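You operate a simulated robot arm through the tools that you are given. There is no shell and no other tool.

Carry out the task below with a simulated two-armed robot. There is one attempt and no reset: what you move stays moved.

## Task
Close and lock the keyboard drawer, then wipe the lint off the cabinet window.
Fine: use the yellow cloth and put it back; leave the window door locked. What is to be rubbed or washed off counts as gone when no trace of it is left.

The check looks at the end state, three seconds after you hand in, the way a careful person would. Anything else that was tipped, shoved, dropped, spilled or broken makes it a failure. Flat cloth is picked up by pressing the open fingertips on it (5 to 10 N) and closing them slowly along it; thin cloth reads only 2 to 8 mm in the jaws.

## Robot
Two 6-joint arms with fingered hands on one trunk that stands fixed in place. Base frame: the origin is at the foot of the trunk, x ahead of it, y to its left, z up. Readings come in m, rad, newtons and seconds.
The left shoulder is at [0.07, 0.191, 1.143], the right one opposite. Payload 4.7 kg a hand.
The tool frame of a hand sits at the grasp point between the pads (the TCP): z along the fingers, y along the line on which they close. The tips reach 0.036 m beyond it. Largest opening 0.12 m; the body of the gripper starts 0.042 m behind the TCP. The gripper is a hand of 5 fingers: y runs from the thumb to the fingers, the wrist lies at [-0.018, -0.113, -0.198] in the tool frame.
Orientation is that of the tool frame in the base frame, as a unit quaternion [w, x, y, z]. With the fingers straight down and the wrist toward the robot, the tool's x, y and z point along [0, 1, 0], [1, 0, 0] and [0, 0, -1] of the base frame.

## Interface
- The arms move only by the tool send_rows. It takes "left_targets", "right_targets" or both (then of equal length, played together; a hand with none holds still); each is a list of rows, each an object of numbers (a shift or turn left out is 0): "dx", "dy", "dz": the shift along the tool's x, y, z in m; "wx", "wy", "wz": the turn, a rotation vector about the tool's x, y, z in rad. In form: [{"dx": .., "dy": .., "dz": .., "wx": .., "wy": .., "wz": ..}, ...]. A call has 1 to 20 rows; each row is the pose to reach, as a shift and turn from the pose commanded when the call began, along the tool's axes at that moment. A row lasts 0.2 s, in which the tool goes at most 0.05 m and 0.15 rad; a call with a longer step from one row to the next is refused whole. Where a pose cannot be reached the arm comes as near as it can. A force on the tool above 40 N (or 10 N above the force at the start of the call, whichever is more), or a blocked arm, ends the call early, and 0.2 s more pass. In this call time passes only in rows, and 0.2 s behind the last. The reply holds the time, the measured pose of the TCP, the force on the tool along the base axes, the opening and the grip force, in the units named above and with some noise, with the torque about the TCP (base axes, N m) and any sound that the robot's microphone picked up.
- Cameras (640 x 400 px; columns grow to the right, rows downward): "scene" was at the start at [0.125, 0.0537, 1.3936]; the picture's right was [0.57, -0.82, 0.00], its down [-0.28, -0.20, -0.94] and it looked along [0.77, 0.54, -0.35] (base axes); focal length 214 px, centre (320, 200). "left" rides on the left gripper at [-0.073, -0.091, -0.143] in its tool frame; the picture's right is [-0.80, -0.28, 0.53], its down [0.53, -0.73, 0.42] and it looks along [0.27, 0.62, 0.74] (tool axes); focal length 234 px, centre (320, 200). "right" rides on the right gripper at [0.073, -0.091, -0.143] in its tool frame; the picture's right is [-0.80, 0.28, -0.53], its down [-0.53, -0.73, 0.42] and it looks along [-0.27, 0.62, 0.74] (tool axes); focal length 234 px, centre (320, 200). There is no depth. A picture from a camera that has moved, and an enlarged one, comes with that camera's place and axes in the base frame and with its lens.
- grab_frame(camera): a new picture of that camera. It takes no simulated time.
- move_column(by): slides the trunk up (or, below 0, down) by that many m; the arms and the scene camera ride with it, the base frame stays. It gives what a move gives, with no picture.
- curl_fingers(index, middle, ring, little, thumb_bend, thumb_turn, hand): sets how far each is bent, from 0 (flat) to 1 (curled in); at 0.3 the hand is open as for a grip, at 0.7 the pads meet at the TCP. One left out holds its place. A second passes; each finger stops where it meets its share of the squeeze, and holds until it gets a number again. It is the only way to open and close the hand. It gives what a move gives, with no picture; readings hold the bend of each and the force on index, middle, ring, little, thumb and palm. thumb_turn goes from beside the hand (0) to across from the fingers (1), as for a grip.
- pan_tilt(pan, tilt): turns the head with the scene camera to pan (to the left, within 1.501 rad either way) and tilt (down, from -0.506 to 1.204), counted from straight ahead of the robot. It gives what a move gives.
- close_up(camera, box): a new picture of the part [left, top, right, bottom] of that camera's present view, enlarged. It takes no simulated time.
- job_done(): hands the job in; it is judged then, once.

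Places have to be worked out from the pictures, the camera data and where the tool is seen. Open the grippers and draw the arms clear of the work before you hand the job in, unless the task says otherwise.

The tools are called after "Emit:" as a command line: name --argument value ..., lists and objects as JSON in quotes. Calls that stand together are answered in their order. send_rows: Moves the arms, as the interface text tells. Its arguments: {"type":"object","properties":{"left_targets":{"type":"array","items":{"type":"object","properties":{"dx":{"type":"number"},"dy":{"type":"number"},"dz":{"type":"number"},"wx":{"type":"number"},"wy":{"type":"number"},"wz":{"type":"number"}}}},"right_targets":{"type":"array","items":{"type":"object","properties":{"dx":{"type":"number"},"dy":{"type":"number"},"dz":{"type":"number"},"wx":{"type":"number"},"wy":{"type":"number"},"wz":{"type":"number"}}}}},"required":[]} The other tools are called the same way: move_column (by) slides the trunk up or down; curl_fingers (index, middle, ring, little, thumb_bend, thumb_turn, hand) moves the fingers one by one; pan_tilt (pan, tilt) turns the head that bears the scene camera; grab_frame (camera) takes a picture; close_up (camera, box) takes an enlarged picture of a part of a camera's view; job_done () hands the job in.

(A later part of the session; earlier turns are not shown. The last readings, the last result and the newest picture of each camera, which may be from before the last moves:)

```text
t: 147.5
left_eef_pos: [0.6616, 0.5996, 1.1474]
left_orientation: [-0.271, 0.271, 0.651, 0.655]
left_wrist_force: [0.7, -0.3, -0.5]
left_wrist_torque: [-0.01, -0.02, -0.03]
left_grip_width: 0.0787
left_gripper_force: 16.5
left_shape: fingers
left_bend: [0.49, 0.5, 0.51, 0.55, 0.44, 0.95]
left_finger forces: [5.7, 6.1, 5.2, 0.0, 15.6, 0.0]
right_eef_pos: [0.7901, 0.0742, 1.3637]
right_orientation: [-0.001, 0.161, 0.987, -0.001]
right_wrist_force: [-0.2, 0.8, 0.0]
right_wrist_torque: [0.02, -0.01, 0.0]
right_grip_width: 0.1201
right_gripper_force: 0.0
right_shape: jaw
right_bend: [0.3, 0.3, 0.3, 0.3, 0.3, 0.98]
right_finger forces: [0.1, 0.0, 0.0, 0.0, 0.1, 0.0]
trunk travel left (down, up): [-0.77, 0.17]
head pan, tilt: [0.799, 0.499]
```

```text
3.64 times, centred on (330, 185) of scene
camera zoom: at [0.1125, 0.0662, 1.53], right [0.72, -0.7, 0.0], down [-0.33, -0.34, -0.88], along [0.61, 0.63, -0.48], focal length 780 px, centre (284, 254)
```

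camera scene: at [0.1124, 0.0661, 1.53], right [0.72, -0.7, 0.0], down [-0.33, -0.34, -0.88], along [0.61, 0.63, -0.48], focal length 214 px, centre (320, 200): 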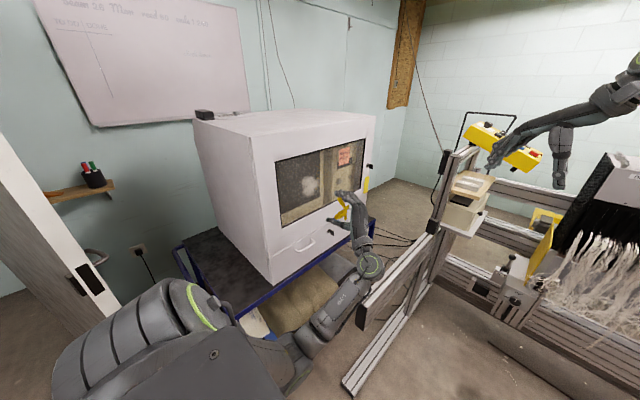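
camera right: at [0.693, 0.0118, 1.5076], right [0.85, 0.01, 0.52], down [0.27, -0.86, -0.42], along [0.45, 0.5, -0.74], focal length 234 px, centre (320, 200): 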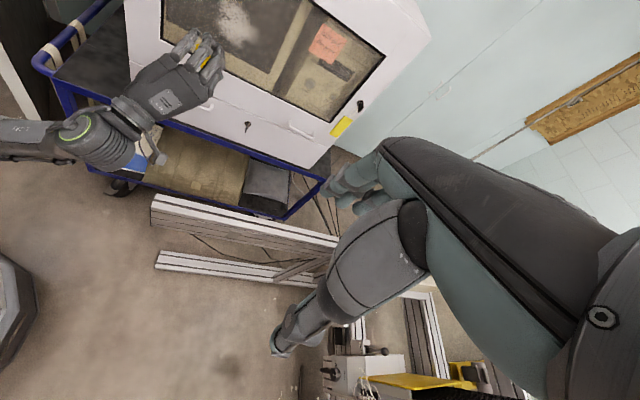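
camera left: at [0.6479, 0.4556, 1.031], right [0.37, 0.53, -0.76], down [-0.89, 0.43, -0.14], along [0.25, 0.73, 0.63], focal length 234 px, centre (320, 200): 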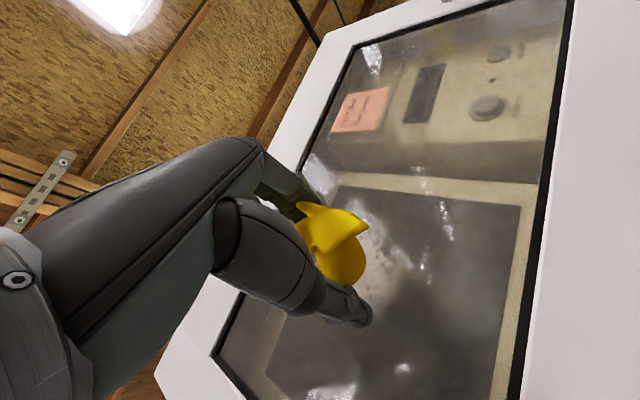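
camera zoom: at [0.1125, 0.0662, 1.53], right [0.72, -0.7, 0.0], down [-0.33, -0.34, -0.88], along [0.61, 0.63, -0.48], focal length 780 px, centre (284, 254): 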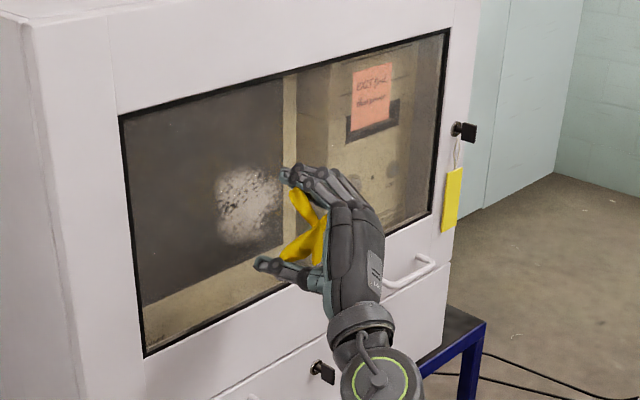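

The cloth's face is about level with the fingertips. I advance slowly until it touches the glass, watching wrist and finger forces.

Emit:
send_rows --left_targets '[{"dz": 0.01}, {"dz": 0.02}, {"dz": 0.027}, {"dz": 0.033}]'

Emit:
close_up --camera "scene" --box '[280, 150, 380, 225]'

Emit:
close_up --camera "left" --box '[270, 170, 430, 290]'

```text
t: 148.5
left_eef_pos: [0.6597, 0.6326, 1.1471]
left_orientation: [-0.272, 0.272, 0.651, 0.655]
left_wrist_force: [0.0, -0.5, 0.1]
left_wrist_torque: [0.01, -0.06, -0.01]
left_grip_width: 0.0784
left_gripper_force: 16.2
left_shape: fingers
left_bend: [0.49, 0.5, 0.51, 0.55, 0.44, 0.95]
left_finger forces: [5.8, 6.0, 5.3, 0.0, 15.5, 0.0]
right_eef_pos: [0.7892, 0.0745, 1.3643]
right_orientation: [-0.001, 0.161, 0.987, -0.001]
right_wrist_force: [-0.2, -0.1, -0.3]
right_wrist_torque: [0.04, -0.03, 0.01]
right_grip_width: 0.1198
right_gripper_force: 0.1
right_shape: jaw
right_bend: [0.3, 0.3, 0.3, 0.3, 0.3, 0.98]
right_finger forces: [0.1, 0.0, 0.0, 0.0, 0.0, 0.0]
trunk travel left (down, up): [-0.77, 0.17]
head pan, tilt: [0.799, 0.499]
```

```text
5.33 times, centred on (330, 188) of scene
camera zoom: at [0.1124, 0.066, 1.53], right [0.72, -0.7, 0.0], down [-0.33, -0.34, -0.88], along [0.61, 0.63, -0.48], focal length 1144 px, centre (267, 267)
```

zoom: 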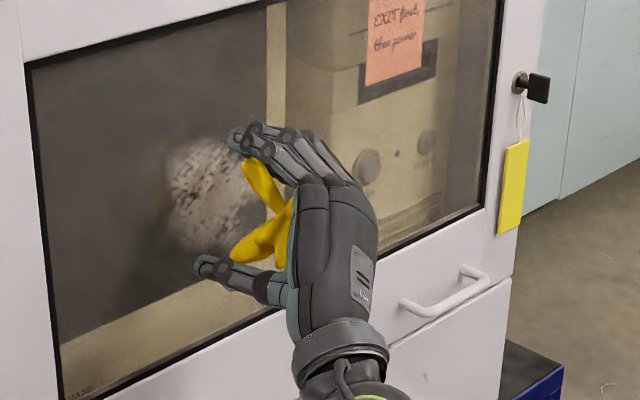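

```text
3.33 times, centred on (350, 230) of left
camera zoom: at [0.6458, 0.4888, 1.0305], right [0.37, 0.53, -0.76], down [-0.89, 0.43, -0.14], along [0.25, 0.73, 0.63], focal length 781 px, centre (220, 100)
```

zoom: 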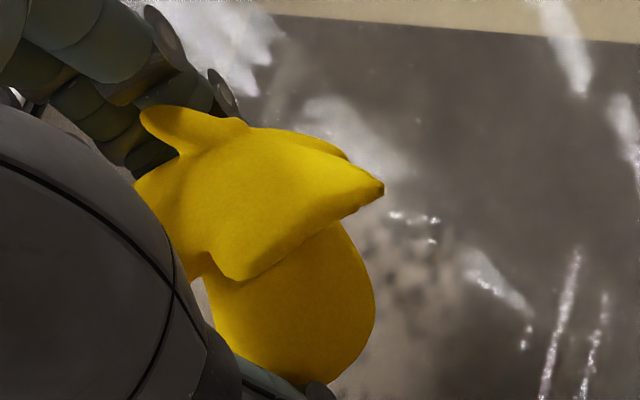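

No contact yet at y=0.633. I advance in 3 mm steps.

Emit:
send_rows --left_targets '[{"dz": 0.003}, {"dz": 0.006}, {"dz": 0.009}]'

```text
t: 149.3
left_eef_pos: [0.6594, 0.6403, 1.1473]
left_orientation: [-0.273, 0.271, 0.65, 0.655]
left_wrist_force: [0.1, 0.1, 0.0]
left_wrist_torque: [0.01, 0.0, 0.01]
left_grip_width: 0.0786
left_gripper_force: 16.2
left_shape: fingers
left_bend: [0.49, 0.5, 0.51, 0.55, 0.44, 0.95]
left_finger forces: [5.8, 6.2, 5.2, 0.1, 15.5, 0.0]
right_eef_pos: [0.7901, 0.0727, 1.365]
right_orientation: [-0.001, 0.161, 0.987, -0.001]
right_wrist_force: [0.0, -1.1, -0.4]
right_wrist_torque: [0.02, -0.01, -0.03]
right_grip_width: 0.1199
right_gripper_force: 0.1
right_shape: jaw
right_bend: [0.3, 0.3, 0.3, 0.3, 0.3, 0.98]
right_finger forces: [0.0, 0.0, 0.0, 0.0, 0.0, 0.1]
trunk travel left (down, up): [-0.77, 0.17]
head pan, tilt: [0.799, 0.499]
```

Still free; I continue in 3 mm steps.

Emit:
send_rows --left_targets '[{"dz": 0.003}, {"dz": 0.006}, {"dz": 0.009}]'

Emit:
close_up --camera "scene" --box '[280, 150, 380, 225]'

```text
t: 150.1
left_eef_pos: [0.6612, 0.6449, 1.1481]
left_orientation: [-0.272, 0.271, 0.649, 0.656]
left_wrist_force: [-0.8, -18.0, -4.6]
left_wrist_torque: [0.51, 0.11, -0.39]
left_grip_width: 0.0786
left_gripper_force: 28.4
left_shape: fingers
left_bend: [0.5, 0.49, 0.51, 0.55, 0.44, 0.95]
left_finger forces: [5.4, 30.4, 4.2, 0.0, 17.8, 0.1]
right_eef_pos: [0.79, 0.0708, 1.3641]
right_orientation: [-0.002, 0.162, 0.987, 0.001]
right_wrist_force: [-0.9, -0.1, -0.8]
right_wrist_torque: [-0.02, 0.0, 0.0]
right_grip_width: 0.1199
right_gripper_force: 0.0
right_shape: jaw
right_bend: [0.3, 0.3, 0.3, 0.3, 0.3, 0.98]
right_finger forces: [0.0, 0.0, 0.1, 0.0, 0.0, 0.1]
trunk travel left (down, up): [-0.77, 0.17]
head pan, tilt: [0.799, 0.499]
```

```text
5.33 times, centred on (330, 188) of scene
camera zoom: at [0.1127, 0.0614, 1.5301], right [0.72, -0.7, 0.0], down [-0.33, -0.34, -0.88], along [0.61, 0.63, -0.48], focal length 1144 px, centre (267, 267)
```

zoom: 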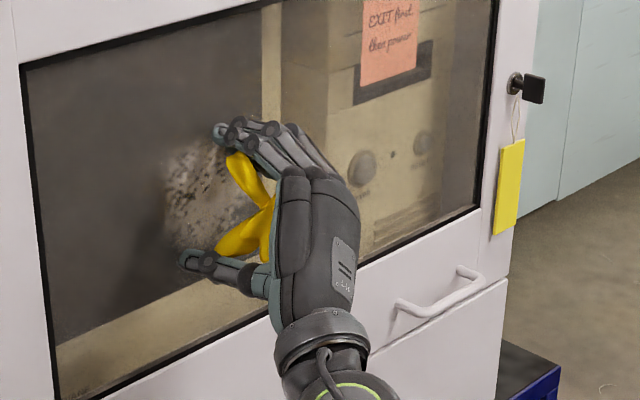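

Only the middle fingertip touched the glass (30 N), not the cloth. The cloth bulges out on the index side, so I back off and re-orient the hand: fingers up at 45° with the index side (where the cloth sticks out) facing the window.

Emit:
send_rows --left_targets '[{"dz": -0.015}, {"dz": -0.05}, {"dz": -0.085}]'

Emit:
send_rows --left_targets '[{"wx": -0.0385, "wy": 0.093, "wz": 0.093}, {"wx": -0.077, "wy": 0.186, "wz": 0.186}, {"wx": -0.1155, "wy": 0.279, "wz": 0.279}, {"wx": -0.154, "wy": 0.372, "wz": 0.372}, {"wx": -0.1925, "wy": 0.465, "wz": 0.465}, {"wx": -0.231, "wy": 0.558, "wz": 0.558}, {"wx": -0.2695, "wy": 0.651, "wz": 0.651}, {"wx": -0.308, "wy": 0.744, "wz": 0.744}]'

Emit:
grab_frame --camera "scene"

Emit:
grab_frame --camera "left"

Emit:
close_up --camera "right" --box '[130, 0, 300, 110]'

```text
t: 150.9
left_eef_pos: [0.6594, 0.5634, 1.1468]
left_orientation: [-0.274, 0.27, 0.65, 0.656]
left_wrist_force: [-0.2, 0.5, 1.1]
left_wrist_torque: [-0.02, -0.03, 0.04]
left_grip_width: 0.0779
left_gripper_force: 16.0
left_shape: fingers
left_bend: [0.5, 0.5, 0.51, 0.55, 0.44, 0.95]
left_finger forces: [6.2, 5.8, 5.3, 0.0, 15.0, 0.0]
right_eef_pos: [0.7914, 0.072, 1.3646]
right_orientation: [-0.002, 0.161, 0.987, 0.001]
right_wrist_force: [0.9, 0.8, -0.2]
right_wrist_torque: [-0.04, 0.04, 0.03]
right_grip_width: 0.12
right_gripper_force: 0.0
right_shape: jaw
right_bend: [0.3, 0.3, 0.3, 0.3, 0.3, 0.98]
right_finger forces: [0.0, 0.1, 0.0, 0.1, 0.1, 0.0]
trunk travel left (down, up): [-0.77, 0.17]
head pan, tilt: [0.799, 0.499]
```

```text
t: 152.7
left_eef_pos: [0.6588, 0.5643, 1.1469]
left_orientation: [0.655, -0.268, -0.267, -0.654]
left_wrist_force: [0.1, -1.2, 0.0]
left_wrist_torque: [-0.02, 0.01, 0.02]
left_grip_width: 0.0782
left_gripper_force: 16.7
left_shape: fingers
left_bend: [0.5, 0.5, 0.51, 0.55, 0.44, 0.95]
left_finger forces: [6.3, 5.8, 5.3, 0.0, 14.8, 0.1]
right_eef_pos: [0.7906, 0.0739, 1.3646]
right_orientation: [-0.001, 0.161, 0.987, -0.001]
right_wrist_force: [0.4, 0.2, 0.6]
right_wrist_torque: [-0.02, -0.07, -0.01]
right_grip_width: 0.12
right_gripper_force: 0.2
right_shape: jaw
right_bend: [0.3, 0.3, 0.3, 0.3, 0.3, 0.98]
right_finger forces: [0.0, 0.0, 0.0, 0.1, 0.0, 0.0]
trunk travel left (down, up): [-0.77, 0.17]
head pan, tilt: [0.799, 0.499]
```

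```text
taken
camera scene: at [0.1122, 0.066, 1.5301], right [0.72, -0.7, 0.0], down [-0.33, -0.34, -0.88], along [0.61, 0.63, -0.48], focal length 214 px, centre (320, 200)
```

scene: 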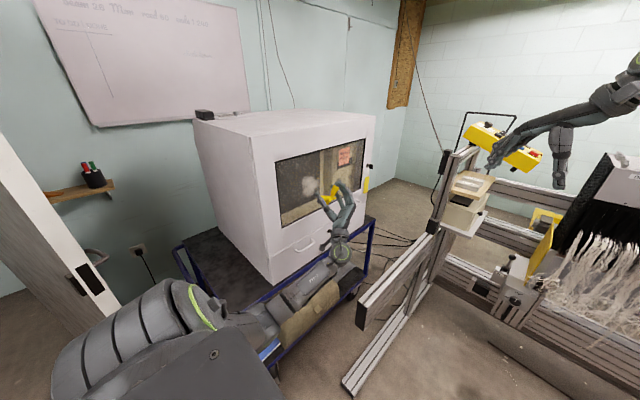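

```text
taken
camera left: at [0.5676, 0.5142, 0.9943], right [-0.28, 0.94, -0.19], down [-0.73, -0.08, 0.68], along [0.62, 0.33, 0.71], focal length 234 px, centre (320, 200)
```

left: 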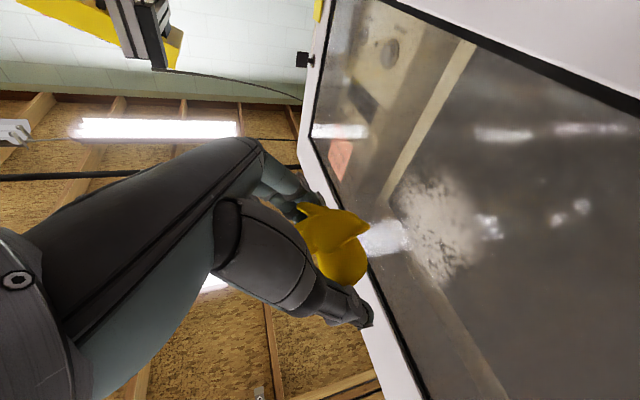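

```text
3.64 times, centred on (215, 55) of right
camera zoom: at [0.6928, 0.0117, 1.5078], right [0.85, 0.01, 0.52], down [0.27, -0.86, -0.42], along [0.45, 0.5, -0.74], focal length 852 px, centre (702, 727)
```

zoom: 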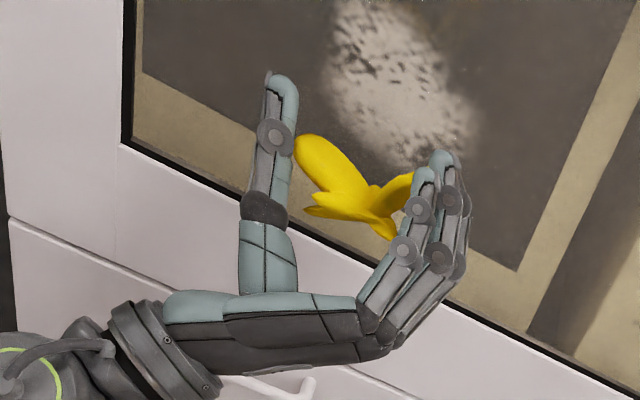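

The cloth now sits between hand and glass. I tilt 10° more so the bulge leads clearly, and approach to y≈0.615.

Emit:
send_rows --left_targets '[{"dx": -0.018, "dz": 0.018, "wy": 0.09}, {"dx": -0.0354, "dz": 0.0354, "wy": 0.175}]'

Emit:
grab_frame --camera "left"

Emit:
close_up --camera "scene" --box '[280, 150, 380, 225]'

Emit:
close_up --camera "right" --box '[160, 0, 300, 90]'

```text
t: 153.3
left_eef_pos: [0.6594, 0.6142, 1.1461]
left_orientation: [0.675, -0.212, -0.209, -0.675]
left_wrist_force: [0.4, 0.8, -1.0]
left_wrist_torque: [-0.01, 0.0, -0.01]
left_grip_width: 0.078
left_gripper_force: 16.1
left_shape: fingers
left_bend: [0.5, 0.5, 0.51, 0.55, 0.44, 0.95]
left_finger forces: [6.3, 5.9, 5.3, 0.0, 14.9, 0.0]
right_eef_pos: [0.7898, 0.0757, 1.3647]
right_orientation: [-0.001, 0.161, 0.987, -0.001]
right_wrist_force: [0.4, -0.2, 0.4]
right_wrist_torque: [-0.04, -0.01, -0.03]
right_grip_width: 0.12
right_gripper_force: 0.1
right_shape: jaw
right_bend: [0.3, 0.3, 0.3, 0.3, 0.3, 0.98]
right_finger forces: [0.0, 0.0, 0.0, 0.0, 0.0, 0.0]
trunk travel left (down, up): [-0.77, 0.17]
head pan, tilt: [0.799, 0.499]
```

```text
taken
camera left: at [0.5675, 0.5919, 0.9871], right [-0.28, 0.96, -0.02], down [-0.73, -0.2, 0.65], along [0.62, 0.2, 0.76], focal length 234 px, centre (320, 200)
```

left: 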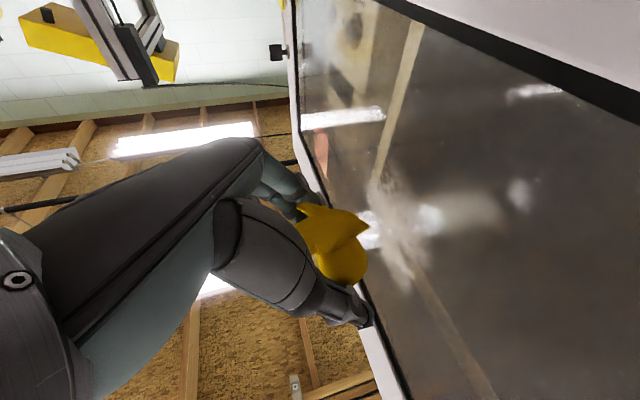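

```text
5.33 times, centred on (330, 188) of scene
camera zoom: at [0.1123, 0.0671, 1.53], right [0.72, -0.7, 0.0], down [-0.33, -0.34, -0.88], along [0.61, 0.63, -0.48], focal length 1144 px, centre (267, 267)
```

zoom: 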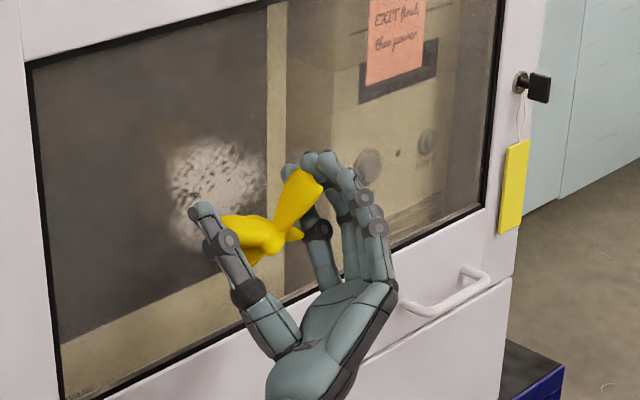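

```text
4.44 times, centred on (230, 45) of right
camera zoom: at [0.693, 0.0129, 1.5076], right [0.85, 0.01, 0.52], down [0.27, -0.86, -0.42], along [0.45, 0.5, -0.74], focal length 1041 px, centre (720, 889)
```

zoom: 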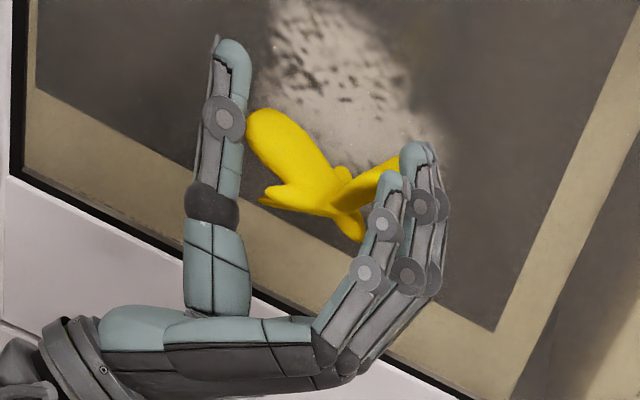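

The cloth's bulge now leads the fingertips by about 1.3 cm. I advance in 4 mm steps to make contact with the glass at the lint's centre.

Emit:
send_rows --left_targets '[{"dx": -0.0049, "dz": 0.0034}, {"dx": -0.0098, "dz": 0.0069}, {"dx": -0.0147, "dz": 0.0103}, {"dx": -0.018, "dz": 0.0126}]'

Emit:
close_up --camera "scene" --box '[280, 150, 380, 225]'

```text
t: 154.3
left_eef_pos: [0.6588, 0.6342, 1.1504]
left_orientation: [0.676, -0.209, -0.21, -0.675]
left_wrist_force: [-3.7, -12.1, 2.6]
left_wrist_torque: [0.16, 0.03, 0.2]
left_grip_width: 0.0735
left_gripper_force: 16.2
left_shape: fingers
left_bend: [0.52, 0.5, 0.51, 0.55, 0.45, 0.98]
left_finger forces: [2.4, 7.0, 5.4, 0.2, 18.0, 0.0]
right_eef_pos: [0.7891, 0.0737, 1.3646]
right_orientation: [-0.001, 0.159, 0.987, 0.0]
right_wrist_force: [0.5, -0.4, 0.0]
right_wrist_torque: [-0.01, -0.02, 0.0]
right_grip_width: 0.1194
right_gripper_force: 0.0
right_shape: jaw
right_bend: [0.3, 0.3, 0.3, 0.3, 0.3, 0.98]
right_finger forces: [0.0, 0.0, 0.0, 0.0, 0.0, 0.0]
trunk travel left (down, up): [-0.77, 0.17]
head pan, tilt: [0.799, 0.499]
```

```text
5.33 times, centred on (330, 188) of scene
camera zoom: at [0.1112, 0.064, 1.5303], right [0.72, -0.7, 0.0], down [-0.33, -0.34, -0.88], along [0.61, 0.63, -0.48], focal length 1144 px, centre (267, 267)
```

zoom: 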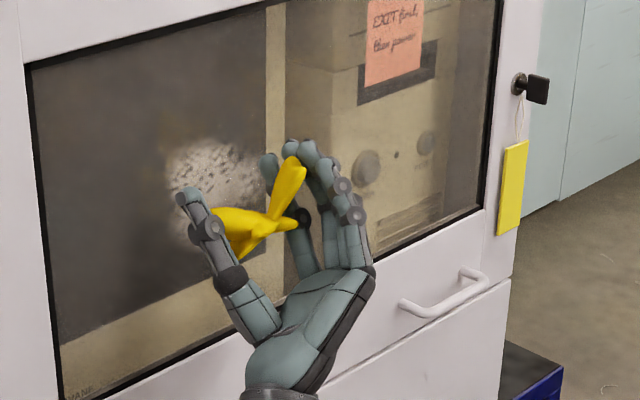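

The cloth itself now presses the glass (12 N, no finger spike). I ease off 3 mm and make a first side-to-side stroke across the patch.

Emit:
send_rows --left_targets '[{"dx": 0.0025, "dz": -0.0017}, {"dx": 0.0025, "dy": 0.015, "dz": -0.0017}, {"dx": 0.0025, "dy": 0.03, "dz": -0.0017}, {"dx": 0.0025, "dy": 0.045, "dz": -0.0017}, {"dx": 0.0025, "dy": 0.03, "dz": -0.0017}, {"dx": 0.0025, "dy": 0.015, "dz": -0.0017}, {"dx": 0.0025, "dy": 0.0, "dz": -0.0017}, {"dx": 0.0025, "dy": -0.015, "dz": -0.0017}, {"dx": 0.0025, "dy": -0.03, "dz": -0.0017}, {"dx": 0.0025, "dy": -0.045, "dz": -0.0017}]'

Emit:
close_up --camera "scene" --box '[270, 140, 370, 215]'

Emit:
close_up --camera "right" --box '[160, 0, 300, 90]'

```text
t: 156.5
left_eef_pos: [0.6122, 0.6326, 1.1486]
left_orientation: [0.675, -0.211, -0.21, -0.675]
left_wrist_force: [1.0, -2.1, -1.3]
left_wrist_torque: [-0.04, -0.01, -0.04]
left_grip_width: 0.0718
left_gripper_force: 15.5
left_shape: fingers
left_bend: [0.51, 0.5, 0.51, 0.55, 0.47, 0.96]
left_finger forces: [4.7, 7.5, 4.6, 0.0, 13.9, 0.0]
right_eef_pos: [0.79, 0.0748, 1.3655]
right_orientation: [0.0, 0.16, 0.987, 0.0]
right_wrist_force: [0.3, 0.5, 0.1]
right_wrist_torque: [-0.04, 0.0, 0.02]
right_grip_width: 0.1198
right_gripper_force: 0.1
right_shape: jaw
right_bend: [0.3, 0.3, 0.3, 0.3, 0.3, 0.98]
right_finger forces: [0.0, 0.0, 0.0, 0.1, 0.1, 0.0]
trunk travel left (down, up): [-0.77, 0.17]
head pan, tilt: [0.799, 0.499]
```

```text
5.33 times, centred on (320, 178) of scene
camera zoom: at [0.1119, 0.0654, 1.5301], right [0.72, -0.7, 0.0], down [-0.33, -0.34, -0.88], along [0.61, 0.63, -0.48], focal length 1144 px, centre (320, 320)
```

zoom: 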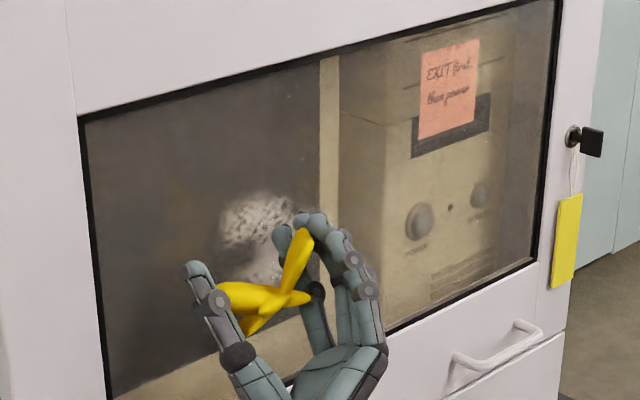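

```text
4.44 times, centred on (230, 45) of right
camera zoom: at [0.6926, 0.0111, 1.5079], right [0.85, 0.01, 0.52], down [0.27, -0.86, -0.42], along [0.45, 0.5, -0.74], focal length 1041 px, centre (720, 889)
```

zoom: 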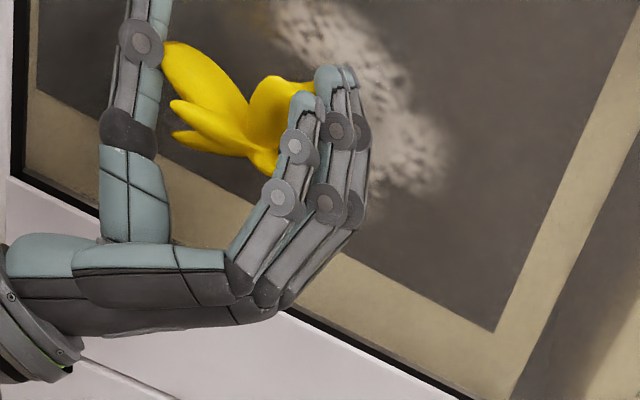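

I pull back and to the left for a moment to see what this first stroke removed.

Emit:
send_rows --left_targets '[{"dx": 0.0205, "dy": -0.01, "dz": -0.0144}, {"dx": 0.041, "dy": -0.03, "dz": -0.0287}, {"dx": 0.06, "dy": -0.06, "dz": -0.055}, {"dx": 0.06, "dy": -0.08, "dz": -0.09}]'

Emit:
close_up --camera "scene" --box '[270, 140, 370, 215]'

Emit:
close_up --camera "right" --box '[160, 0, 300, 90]'

```text
t: 157.5
left_eef_pos: [0.5358, 0.5316, 1.1059]
left_orientation: [0.675, -0.21, -0.209, -0.675]
left_wrist_force: [-0.2, -0.3, 0.1]
left_wrist_torque: [-0.07, -0.01, -0.02]
left_grip_width: 0.0716
left_gripper_force: 15.3
left_shape: fingers
left_bend: [0.51, 0.5, 0.51, 0.55, 0.47, 0.96]
left_finger forces: [4.7, 7.2, 4.3, 0.0, 13.8, 0.0]
right_eef_pos: [0.7903, 0.0733, 1.3644]
right_orientation: [-0.001, 0.161, 0.987, -0.001]
right_wrist_force: [0.0, 0.2, -0.4]
right_wrist_torque: [0.01, 0.0, 0.02]
right_grip_width: 0.12
right_gripper_force: 0.1
right_shape: jaw
right_bend: [0.3, 0.3, 0.3, 0.3, 0.3, 0.98]
right_finger forces: [0.1, 0.0, 0.1, 0.0, 0.0, 0.0]
trunk travel left (down, up): [-0.77, 0.17]
head pan, tilt: [0.799, 0.499]
```

```text
5.33 times, centred on (320, 178) of scene
camera zoom: at [0.112, 0.0648, 1.5302], right [0.72, -0.7, 0.0], down [-0.33, -0.34, -0.88], along [0.61, 0.63, -0.48], focal length 1144 px, centre (320, 320)
```

zoom: 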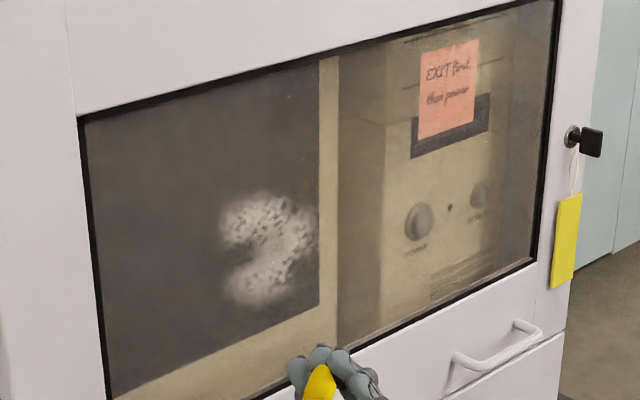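

```text
4.44 times, centred on (230, 45) of right
camera zoom: at [0.6926, 0.0105, 1.5079], right [0.85, 0.01, 0.52], down [0.27, -0.86, -0.42], along [0.45, 0.5, -0.74], focal length 1041 px, centre (720, 889)
```

zoom: 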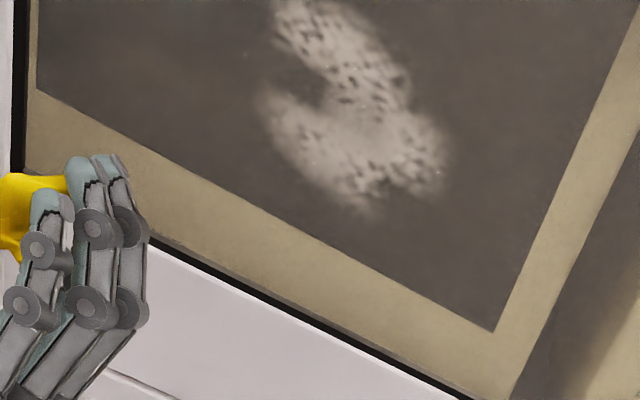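

The cloth wiped a clean notch where it pressed, so the lint is on the outside and comes off with firm contact. I set up a systematic raster, starting beyond the top-left edge of the patch.

Emit:
send_rows --left_targets '[{"dx": -0.0016, "dy": 0.013, "dz": 0.038}, {"dx": -0.0031, "dy": 0.026, "dz": 0.076}, {"dx": -0.0047, "dy": 0.0391, "dz": 0.1138}, {"dx": -0.0212, "dy": 0.0391, "dz": 0.1251}, {"dx": -0.0294, "dy": 0.0391, "dz": 0.1308}, {"dx": -0.0331, "dy": 0.0391, "dz": 0.1333}]'

```text
t: 158.9
left_eef_pos: [0.5743, 0.6332, 1.1993]
left_orientation: [0.675, -0.211, -0.208, -0.675]
left_wrist_force: [-0.3, -5.7, -0.2]
left_wrist_torque: [0.03, 0.03, 0.0]
left_grip_width: 0.0716
left_gripper_force: 16.1
left_shape: fingers
left_bend: [0.51, 0.5, 0.51, 0.55, 0.47, 0.96]
left_finger forces: [4.2, 7.6, 5.2, 0.0, 15.8, 0.1]
right_eef_pos: [0.7901, 0.071, 1.3635]
right_orientation: [-0.001, 0.161, 0.987, 0.0]
right_wrist_force: [-0.2, -1.4, -0.1]
right_wrist_torque: [0.0, 0.01, 0.02]
right_grip_width: 0.1197
right_gripper_force: 0.2
right_shape: jaw
right_bend: [0.3, 0.3, 0.3, 0.3, 0.3, 0.98]
right_finger forces: [0.0, 0.0, 0.1, 0.0, 0.0, 0.0]
trunk travel left (down, up): [-0.77, 0.17]
head pan, tilt: [0.799, 0.499]
```

Good contact at 5.7 N. I wipe the first two lines across the top.

Emit:
send_rows --left_targets '[{"dy": 0.019}, {"dy": 0.038}, {"dy": 0.057}, {"dy": 0.076}, {"dy": 0.095}, {"dy": 0.114}, {"dy": 0.133}, {"dy": 0.15}, {"dx": -0.0068, "dy": 0.15, "dz": -0.0099}, {"dx": -0.0068, "dy": 0.131, "dz": -0.0099}, {"dx": -0.0068, "dy": 0.112, "dz": -0.0099}, {"dx": -0.0068, "dy": 0.093, "dz": -0.0099}, {"dx": -0.0068, "dy": 0.074, "dz": -0.0099}, {"dx": -0.0068, "dy": 0.055, "dz": -0.0099}, {"dx": -0.0068, "dy": 0.036, "dz": -0.0099}, {"dx": -0.0068, "dy": 0.017, "dz": -0.0099}, {"dx": -0.0068, "dy": 0.0, "dz": -0.0099}]'

Emit:
close_up --camera "scene" --box '[270, 140, 370, 215]'

Emit:
close_up --camera "right" --box '[160, 0, 300, 90]'

```text
t: 162.5
left_eef_pos: [0.5738, 0.6327, 1.1883]
left_orientation: [-0.675, 0.21, 0.209, 0.676]
left_wrist_force: [1.4, -4.5, -0.5]
left_wrist_torque: [-0.08, -0.02, -0.07]
left_grip_width: 0.0711
left_gripper_force: 15.4
left_shape: fingers
left_bend: [0.51, 0.5, 0.51, 0.55, 0.48, 0.96]
left_finger forces: [5.0, 7.9, 4.6, 0.1, 13.3, 0.0]
right_eef_pos: [0.7898, 0.0729, 1.3648]
right_orientation: [-0.001, 0.16, 0.987, -0.001]
right_wrist_force: [1.1, 0.6, 0.6]
right_wrist_torque: [0.0, -0.03, -0.01]
right_grip_width: 0.1199
right_gripper_force: 0.2
right_shape: jaw
right_bend: [0.3, 0.3, 0.3, 0.3, 0.3, 0.98]
right_finger forces: [0.0, 0.1, 0.0, 0.0, 0.0, 0.0]
trunk travel left (down, up): [-0.77, 0.17]
head pan, tilt: [0.799, 0.499]
```

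```text
5.33 times, centred on (320, 178) of scene
camera zoom: at [0.1119, 0.0648, 1.5302], right [0.72, -0.7, 0.0], down [-0.33, -0.34, -0.88], along [0.61, 0.63, -0.48], focal length 1144 px, centre (320, 320)
```

zoom: 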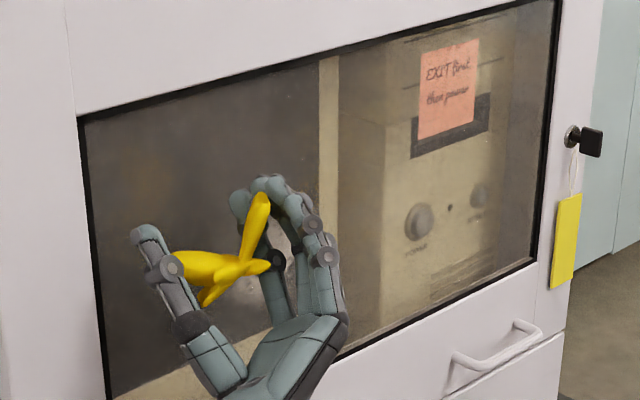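

```text
4.44 times, centred on (230, 45) of right
camera zoom: at [0.6925, 0.0104, 1.5079], right [0.85, 0.01, 0.52], down [0.27, -0.86, -0.42], along [0.45, 0.5, -0.74], focal length 1041 px, centre (720, 889)
```

zoom: 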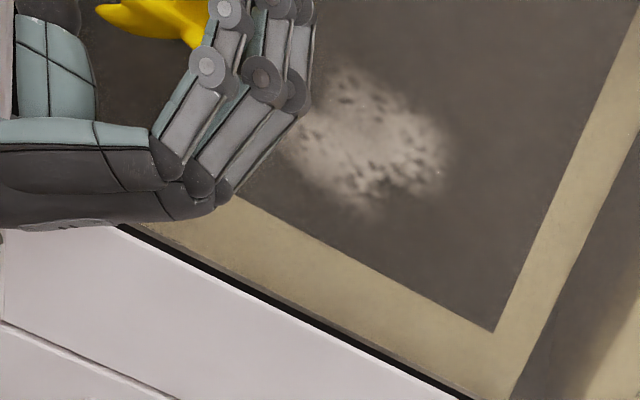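

The top band is clean. I continue with the next two lines below.

Emit:
send_rows --left_targets '[{"dx": -0.0068, "dz": -0.0099}, {"dx": -0.0068, "dy": 0.019, "dz": -0.0099}, {"dx": -0.0068, "dy": 0.038, "dz": -0.0099}, {"dx": -0.0068, "dy": 0.057, "dz": -0.0099}, {"dx": -0.0068, "dy": 0.076, "dz": -0.0099}, {"dx": -0.0068, "dy": 0.095, "dz": -0.0099}, {"dx": -0.0068, "dy": 0.114, "dz": -0.0099}, {"dx": -0.0068, "dy": 0.133, "dz": -0.0099}, {"dx": -0.0068, "dy": 0.15, "dz": -0.0099}, {"dx": -0.0136, "dy": 0.15, "dz": -0.0198}, {"dx": -0.0136, "dy": 0.131, "dz": -0.0198}, {"dx": -0.0136, "dy": 0.112, "dz": -0.0198}, {"dx": -0.0136, "dy": 0.093, "dz": -0.0198}, {"dx": -0.0136, "dy": 0.074, "dz": -0.0198}, {"dx": -0.0136, "dy": 0.055, "dz": -0.0198}, {"dx": -0.0136, "dy": 0.036, "dz": -0.0198}, {"dx": -0.0136, "dy": 0.017, "dz": -0.0198}, {"dx": -0.0136, "dy": 0.0, "dz": -0.0198}]'

Emit:
close_up --camera "right" --box '[160, 0, 300, 90]'

```text
t: 166.3
left_eef_pos: [0.5722, 0.6354, 1.1611]
left_orientation: [0.676, -0.209, -0.21, -0.675]
left_wrist_force: [-0.1, -2.0, -0.7]
left_wrist_torque: [-0.04, -0.02, -0.03]
left_grip_width: 0.0704
left_gripper_force: 15.1
left_shape: fingers
left_bend: [0.51, 0.5, 0.52, 0.55, 0.48, 0.96]
left_finger forces: [4.9, 7.5, 4.2, 0.0, 13.4, 0.1]
right_eef_pos: [0.7896, 0.0751, 1.3649]
right_orientation: [-0.002, 0.161, 0.987, 0.0]
right_wrist_force: [0.0, 0.0, -0.3]
right_wrist_torque: [0.01, -0.05, 0.02]
right_grip_width: 0.1199
right_gripper_force: 0.0
right_shape: jaw
right_bend: [0.3, 0.3, 0.3, 0.3, 0.3, 0.98]
right_finger forces: [0.1, 0.0, 0.0, 0.1, 0.0, 0.0]
trunk travel left (down, up): [-0.77, 0.17]
head pan, tilt: [0.799, 0.499]
```

```text
4.44 times, centred on (230, 45) of right
camera zoom: at [0.6924, 0.011, 1.5079], right [0.85, 0.01, 0.52], down [0.27, -0.86, -0.42], along [0.45, 0.5, -0.74], focal length 1041 px, centre (720, 889)
```

zoom: 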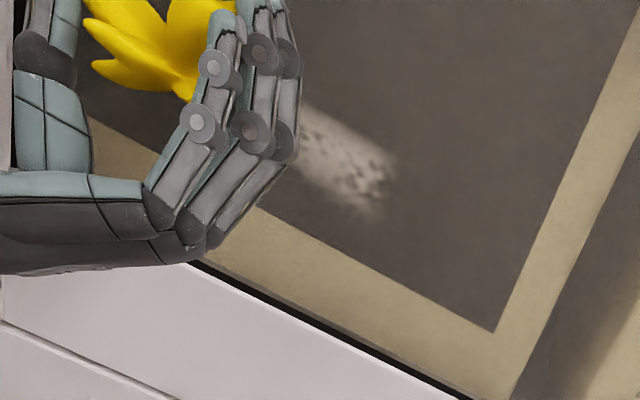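

Over half is gone. The contact is down to 2 N, so I press 2 mm deeper and wipe the next two lines.

Emit:
send_rows --left_targets '[{"dx": -0.0084, "dz": -0.0088}, {"dx": -0.0084, "dy": 0.019, "dz": -0.0088}, {"dx": -0.0084, "dy": 0.038, "dz": -0.0088}, {"dx": -0.0084, "dy": 0.057, "dz": -0.0088}, {"dx": -0.0084, "dy": 0.076, "dz": -0.0088}, {"dx": -0.0084, "dy": 0.095, "dz": -0.0088}, {"dx": -0.0084, "dy": 0.114, "dz": -0.0088}, {"dx": -0.0084, "dy": 0.133, "dz": -0.0088}, {"dx": -0.0084, "dy": 0.15, "dz": -0.0088}, {"dx": -0.0152, "dy": 0.15, "dz": -0.0187}, {"dx": -0.0152, "dy": 0.131, "dz": -0.0187}, {"dx": -0.0152, "dy": 0.112, "dz": -0.0187}, {"dx": -0.0152, "dy": 0.093, "dz": -0.0187}, {"dx": -0.0152, "dy": 0.074, "dz": -0.0187}, {"dx": -0.0152, "dy": 0.055, "dz": -0.0187}, {"dx": -0.0152, "dy": 0.036, "dz": -0.0187}, {"dx": -0.0152, "dy": 0.017, "dz": -0.0187}, {"dx": -0.0152, "dy": 0.0, "dz": -0.0187}]'

Emit:
close_up --camera "right" --box '[160, 0, 300, 90]'

```text
t: 170.1
left_eef_pos: [0.5736, 0.6369, 1.139]
left_orientation: [0.675, -0.211, -0.21, -0.675]
left_wrist_force: [0.9, -3.2, -1.3]
left_wrist_torque: [-0.06, 0.0, -0.08]
left_grip_width: 0.0704
left_gripper_force: 15.1
left_shape: fingers
left_bend: [0.51, 0.5, 0.52, 0.55, 0.48, 0.96]
left_finger forces: [5.2, 7.8, 4.2, 0.1, 13.1, 0.1]
right_eef_pos: [0.7908, 0.0733, 1.3641]
right_orientation: [-0.001, 0.161, 0.987, -0.001]
right_wrist_force: [0.8, -0.2, 0.4]
right_wrist_torque: [-0.01, -0.01, 0.0]
right_grip_width: 0.1196
right_gripper_force: 0.0
right_shape: jaw
right_bend: [0.3, 0.3, 0.3, 0.3, 0.3, 0.98]
right_finger forces: [0.0, 0.0, 0.0, 0.0, 0.0, 0.0]
trunk travel left (down, up): [-0.77, 0.17]
head pan, tilt: [0.799, 0.499]
```

```text
4.44 times, centred on (230, 45) of right
camera zoom: at [0.6926, 0.0107, 1.5079], right [0.85, 0.01, 0.52], down [0.27, -0.86, -0.42], along [0.45, 0.5, -0.74], focal length 1041 px, centre (720, 889)
```

zoom: 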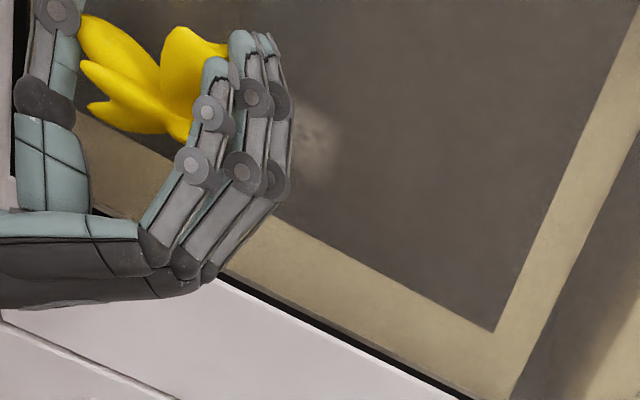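

Nearly all gone. I continue with two more lines, 2 mm deeper again to keep the pressure.

Emit:
send_rows --left_targets '[{"dx": -0.008, "dz": -0.0091}, {"dx": -0.008, "dy": 0.019, "dz": -0.0091}, {"dx": -0.008, "dy": 0.038, "dz": -0.0091}, {"dx": -0.008, "dy": 0.057, "dz": -0.0091}, {"dx": -0.008, "dy": 0.076, "dz": -0.0091}, {"dx": -0.008, "dy": 0.095, "dz": -0.0091}, {"dx": -0.008, "dy": 0.114, "dz": -0.0091}, {"dx": -0.008, "dy": 0.133, "dz": -0.0091}, {"dx": -0.008, "dy": 0.15, "dz": -0.0091}, {"dx": -0.0152, "dy": 0.15, "dz": -0.0187}, {"dx": -0.0152, "dy": 0.131, "dz": -0.0187}, {"dx": -0.0152, "dy": 0.112, "dz": -0.0187}, {"dx": -0.0152, "dy": 0.093, "dz": -0.0187}, {"dx": -0.0152, "dy": 0.074, "dz": -0.0187}, {"dx": -0.0152, "dy": 0.055, "dz": -0.0187}, {"dx": -0.0152, "dy": 0.036, "dz": -0.0187}, {"dx": -0.0152, "dy": 0.017, "dz": -0.0187}, {"dx": -0.0152, "dy": 0.0, "dz": -0.0187}]'

Emit:
close_up --camera "right" --box '[160, 0, 300, 90]'

Emit:
close_up --camera "scene" --box '[270, 140, 370, 215]'

```text
t: 173.9
left_eef_pos: [0.5733, 0.6382, 1.1149]
left_orientation: [0.676, -0.211, -0.208, -0.675]
left_wrist_force: [-0.1, -5.1, -1.1]
left_wrist_torque: [-0.08, 0.01, -0.01]
left_grip_width: 0.07
left_gripper_force: 14.9
left_shape: fingers
left_bend: [0.5, 0.5, 0.52, 0.55, 0.49, 0.96]
left_finger forces: [5.4, 7.4, 4.3, 0.0, 13.2, 0.0]
right_eef_pos: [0.7911, 0.0738, 1.3641]
right_orientation: [0.0, 0.161, 0.987, -0.002]
right_wrist_force: [-0.2, -0.3, -0.7]
right_wrist_torque: [0.0, -0.01, 0.0]
right_grip_width: 0.1198
right_gripper_force: 0.0
right_shape: jaw
right_bend: [0.3, 0.3, 0.3, 0.3, 0.3, 0.98]
right_finger forces: [0.1, 0.1, 0.0, 0.0, 0.1, 0.0]
trunk travel left (down, up): [-0.77, 0.17]
head pan, tilt: [0.799, 0.499]
```

```text
4.44 times, centred on (230, 45) of right
camera zoom: at [0.6928, 0.0104, 1.5078], right [0.85, 0.01, 0.52], down [0.27, -0.86, -0.42], along [0.45, 0.5, -0.74], focal length 1041 px, centre (720, 889)
```

zoom: 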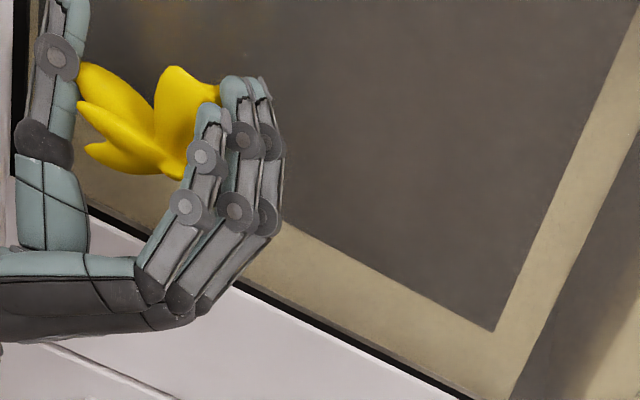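

```text
5.33 times, centred on (320, 178) of scene
camera zoom: at [0.1121, 0.0647, 1.5301], right [0.72, -0.7, 0.0], down [-0.33, -0.34, -0.88], along [0.61, 0.63, -0.48], focal length 1144 px, centre (320, 320)
```

zoom: 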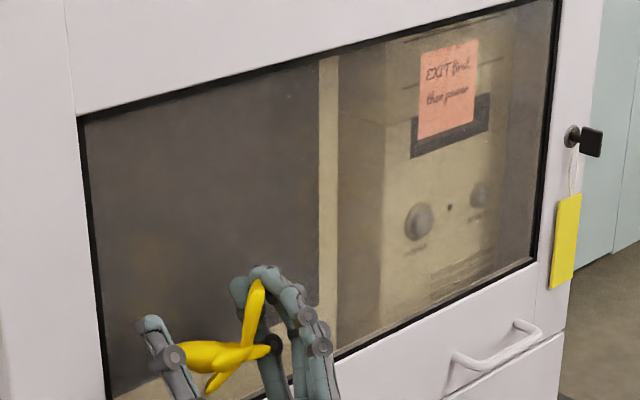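

The patch looks gone. I wipe two more lines below its lower edge to be safe.

Emit:
send_rows --left_targets '[{"dx": -0.0068, "dz": -0.0099}, {"dx": -0.0068, "dy": 0.019, "dz": -0.0099}, {"dx": -0.0068, "dy": 0.038, "dz": -0.0099}, {"dx": -0.0068, "dy": 0.057, "dz": -0.0099}, {"dx": -0.0068, "dy": 0.076, "dz": -0.0099}, {"dx": -0.0068, "dy": 0.095, "dz": -0.0099}, {"dx": -0.0068, "dy": 0.114, "dz": -0.0099}, {"dx": -0.0068, "dy": 0.133, "dz": -0.0099}, {"dx": -0.0068, "dy": 0.15, "dz": -0.0099}, {"dx": -0.0136, "dy": 0.15, "dz": -0.0198}, {"dx": -0.0136, "dy": 0.131, "dz": -0.0198}, {"dx": -0.0136, "dy": 0.112, "dz": -0.0198}, {"dx": -0.0136, "dy": 0.093, "dz": -0.0198}, {"dx": -0.0136, "dy": 0.074, "dz": -0.0198}, {"dx": -0.0136, "dy": 0.055, "dz": -0.0198}, {"dx": -0.0136, "dy": 0.036, "dz": -0.0198}, {"dx": -0.0136, "dy": 0.017, "dz": -0.0198}, {"dx": -0.0136, "dy": 0.0, "dz": -0.0198}]'

Emit:
send_rows --left_targets '[{"dx": 0.0205, "dy": -0.005, "dz": -0.0144}, {"dx": 0.045, "dy": -0.02, "dz": -0.035}, {"dx": 0.065, "dy": -0.035, "dz": -0.065}, {"dx": 0.08, "dy": -0.045, "dz": -0.09}]'

Emit:
close_up --camera "scene" --box '[270, 140, 370, 215]'

Emit:
close_up --camera "right" --box '[160, 0, 300, 90]'

Emit:
grab_frame --camera "left"

```text
t: 177.7
left_eef_pos: [0.5743, 0.6392, 1.0916]
left_orientation: [0.675, -0.21, -0.209, -0.675]
left_wrist_force: [-0.1, -2.9, -1.3]
left_wrist_torque: [-0.04, 0.03, 0.0]
left_grip_width: 0.0702
left_gripper_force: 14.6
left_shape: fingers
left_bend: [0.51, 0.5, 0.52, 0.55, 0.49, 0.96]
left_finger forces: [5.4, 6.6, 3.7, 0.0, 13.1, 0.0]
right_eef_pos: [0.7892, 0.0736, 1.3655]
right_orientation: [0.0, 0.161, 0.987, -0.001]
right_wrist_force: [0.5, -0.3, -0.6]
right_wrist_torque: [-0.02, 0.01, 0.01]
right_grip_width: 0.12
right_gripper_force: 0.1
right_shape: jaw
right_bend: [0.3, 0.3, 0.3, 0.3, 0.3, 0.98]
right_finger forces: [0.1, 0.0, 0.0, 0.1, 0.0, 0.0]
trunk travel left (down, up): [-0.77, 0.17]
head pan, tilt: [0.799, 0.499]
```

```text
t: 178.7
left_eef_pos: [0.53, 0.5206, 1.0641]
left_orientation: [0.676, -0.211, -0.209, -0.674]
left_wrist_force: [0.5, -0.6, -0.2]
left_wrist_torque: [-0.05, -0.01, 0.0]
left_grip_width: 0.0702
left_gripper_force: 14.3
left_shape: fingers
left_bend: [0.51, 0.5, 0.52, 0.55, 0.49, 0.96]
left_finger forces: [5.2, 6.6, 3.6, 0.0, 13.1, 0.0]
right_eef_pos: [0.7897, 0.0732, 1.3654]
right_orientation: [0.0, 0.16, 0.987, 0.0]
right_wrist_force: [0.2, -0.1, 0.1]
right_wrist_torque: [0.03, 0.0, 0.03]
right_grip_width: 0.1201
right_gripper_force: 0.0
right_shape: jaw
right_bend: [0.3, 0.3, 0.3, 0.3, 0.3, 0.98]
right_finger forces: [0.0, 0.0, 0.0, 0.0, 0.0, 0.1]
trunk travel left (down, up): [-0.77, 0.17]
head pan, tilt: [0.799, 0.499]
```

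```text
5.33 times, centred on (320, 178) of scene
camera zoom: at [0.1121, 0.0645, 1.5302], right [0.72, -0.7, 0.0], down [-0.33, -0.34, -0.88], along [0.61, 0.63, -0.48], focal length 1144 px, centre (320, 320)
```

zoom: 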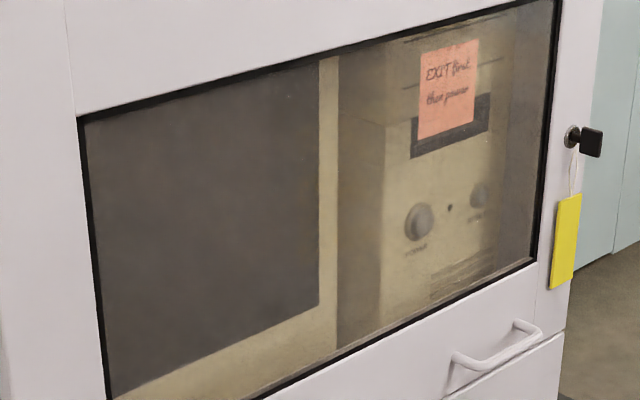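

```text
4.44 times, centred on (230, 45) of right
camera zoom: at [0.6928, 0.0103, 1.5078], right [0.85, 0.01, 0.52], down [0.27, -0.86, -0.42], along [0.45, 0.5, -0.74], focal length 1041 px, centre (720, 889)
```

zoom: 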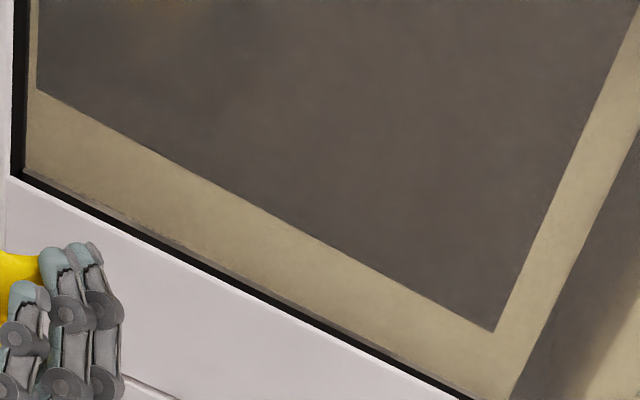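

```text
taken
camera left: at [0.4384, 0.4987, 0.9046], right [-0.28, 0.96, -0.02], down [-0.73, -0.2, 0.65], along [0.62, 0.2, 0.76], focal length 234 px, centre (320, 200)
```

left: 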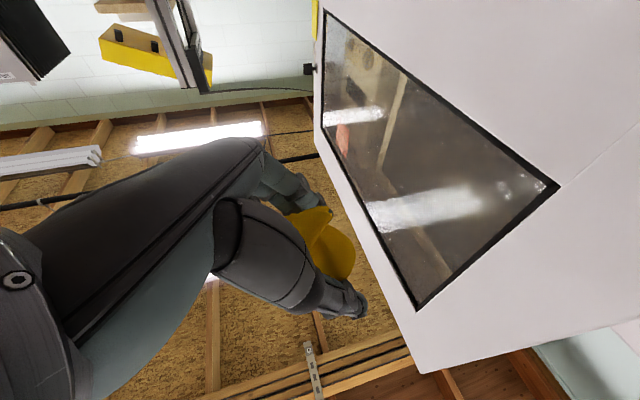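

The patch is gone in both views. I inspect the whole window at high magnification for remaining traces.

Emit:
close_up --camera "scene" --box '[282, 150, 338, 185]'

Emit:
close_up --camera "scene" --box '[282, 180, 338, 215]'

Emit:
close_up --camera "scene" --box '[320, 140, 370, 195]'

Emit:
close_up --camera "right" --box '[160, 0, 240, 50]'

Emit:
close_up --camera "right" --box '[220, 0, 300, 70]'

```text
11.43 times, centred on (310, 168) of scene
camera zoom: at [0.1121, 0.0645, 1.5302], right [0.72, -0.7, 0.0], down [-0.33, -0.34, -0.88], along [0.61, 0.63, -0.48], focal length 2451 px, centre (434, 571)
```

zoom: 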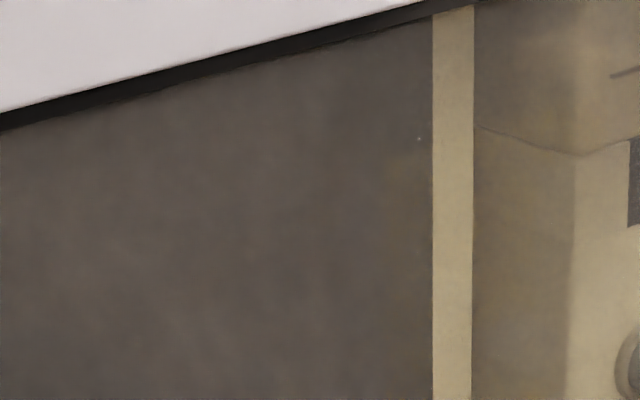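

```text
11.43 times, centred on (310, 198) of scene
camera zoom: at [0.1121, 0.0645, 1.5302], right [0.72, -0.7, 0.0], down [-0.33, -0.34, -0.88], along [0.61, 0.63, -0.48], focal length 2451 px, centre (434, 229)
```

zoom: 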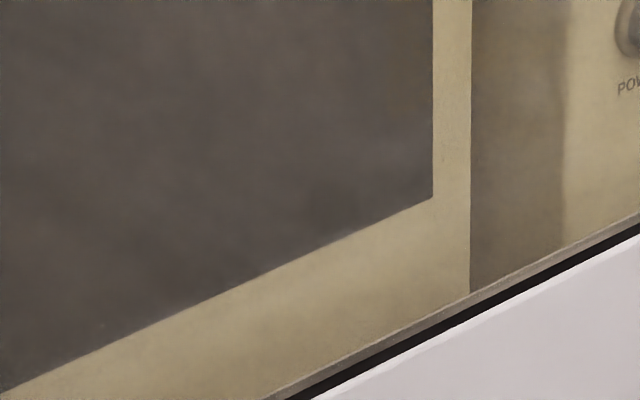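

```text
7.27 times, centred on (345, 168) of scene
camera zoom: at [0.1121, 0.0645, 1.5302], right [0.72, -0.7, 0.0], down [-0.33, -0.34, -0.88], along [0.61, 0.63, -0.48], focal length 1560 px, centre (138, 436)
```

zoom: 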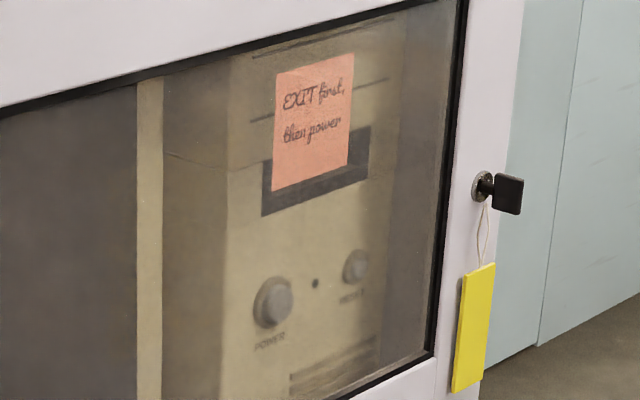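

```text
8.00 times, centred on (200, 25) of right
camera zoom: at [0.6928, 0.0103, 1.5078], right [0.85, 0.01, 0.52], down [0.27, -0.86, -0.42], along [0.45, 0.5, -0.74], focal length 1873 px, centre (1280, 1600)
```

zoom: 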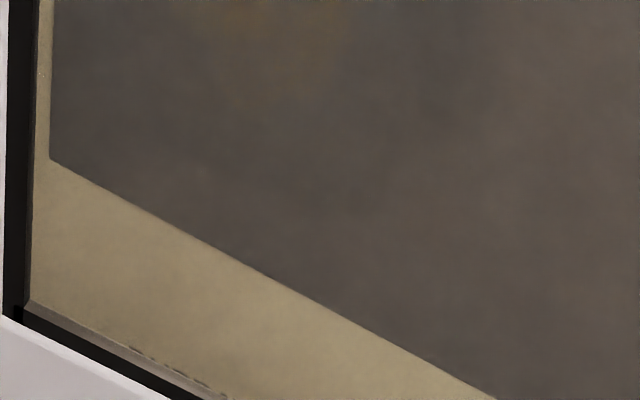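

```text
5.71 times, centred on (260, 35) of right
camera zoom: at [0.6928, 0.0103, 1.5078], right [0.85, 0.01, 0.52], down [0.27, -0.86, -0.42], along [0.45, 0.5, -0.74], focal length 1338 px, centre (663, 1143)
```

zoom: 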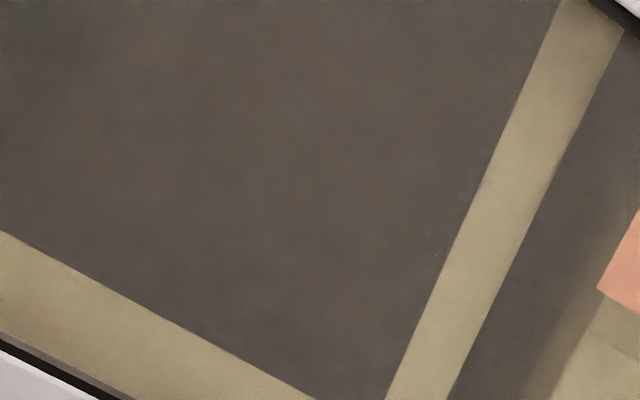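

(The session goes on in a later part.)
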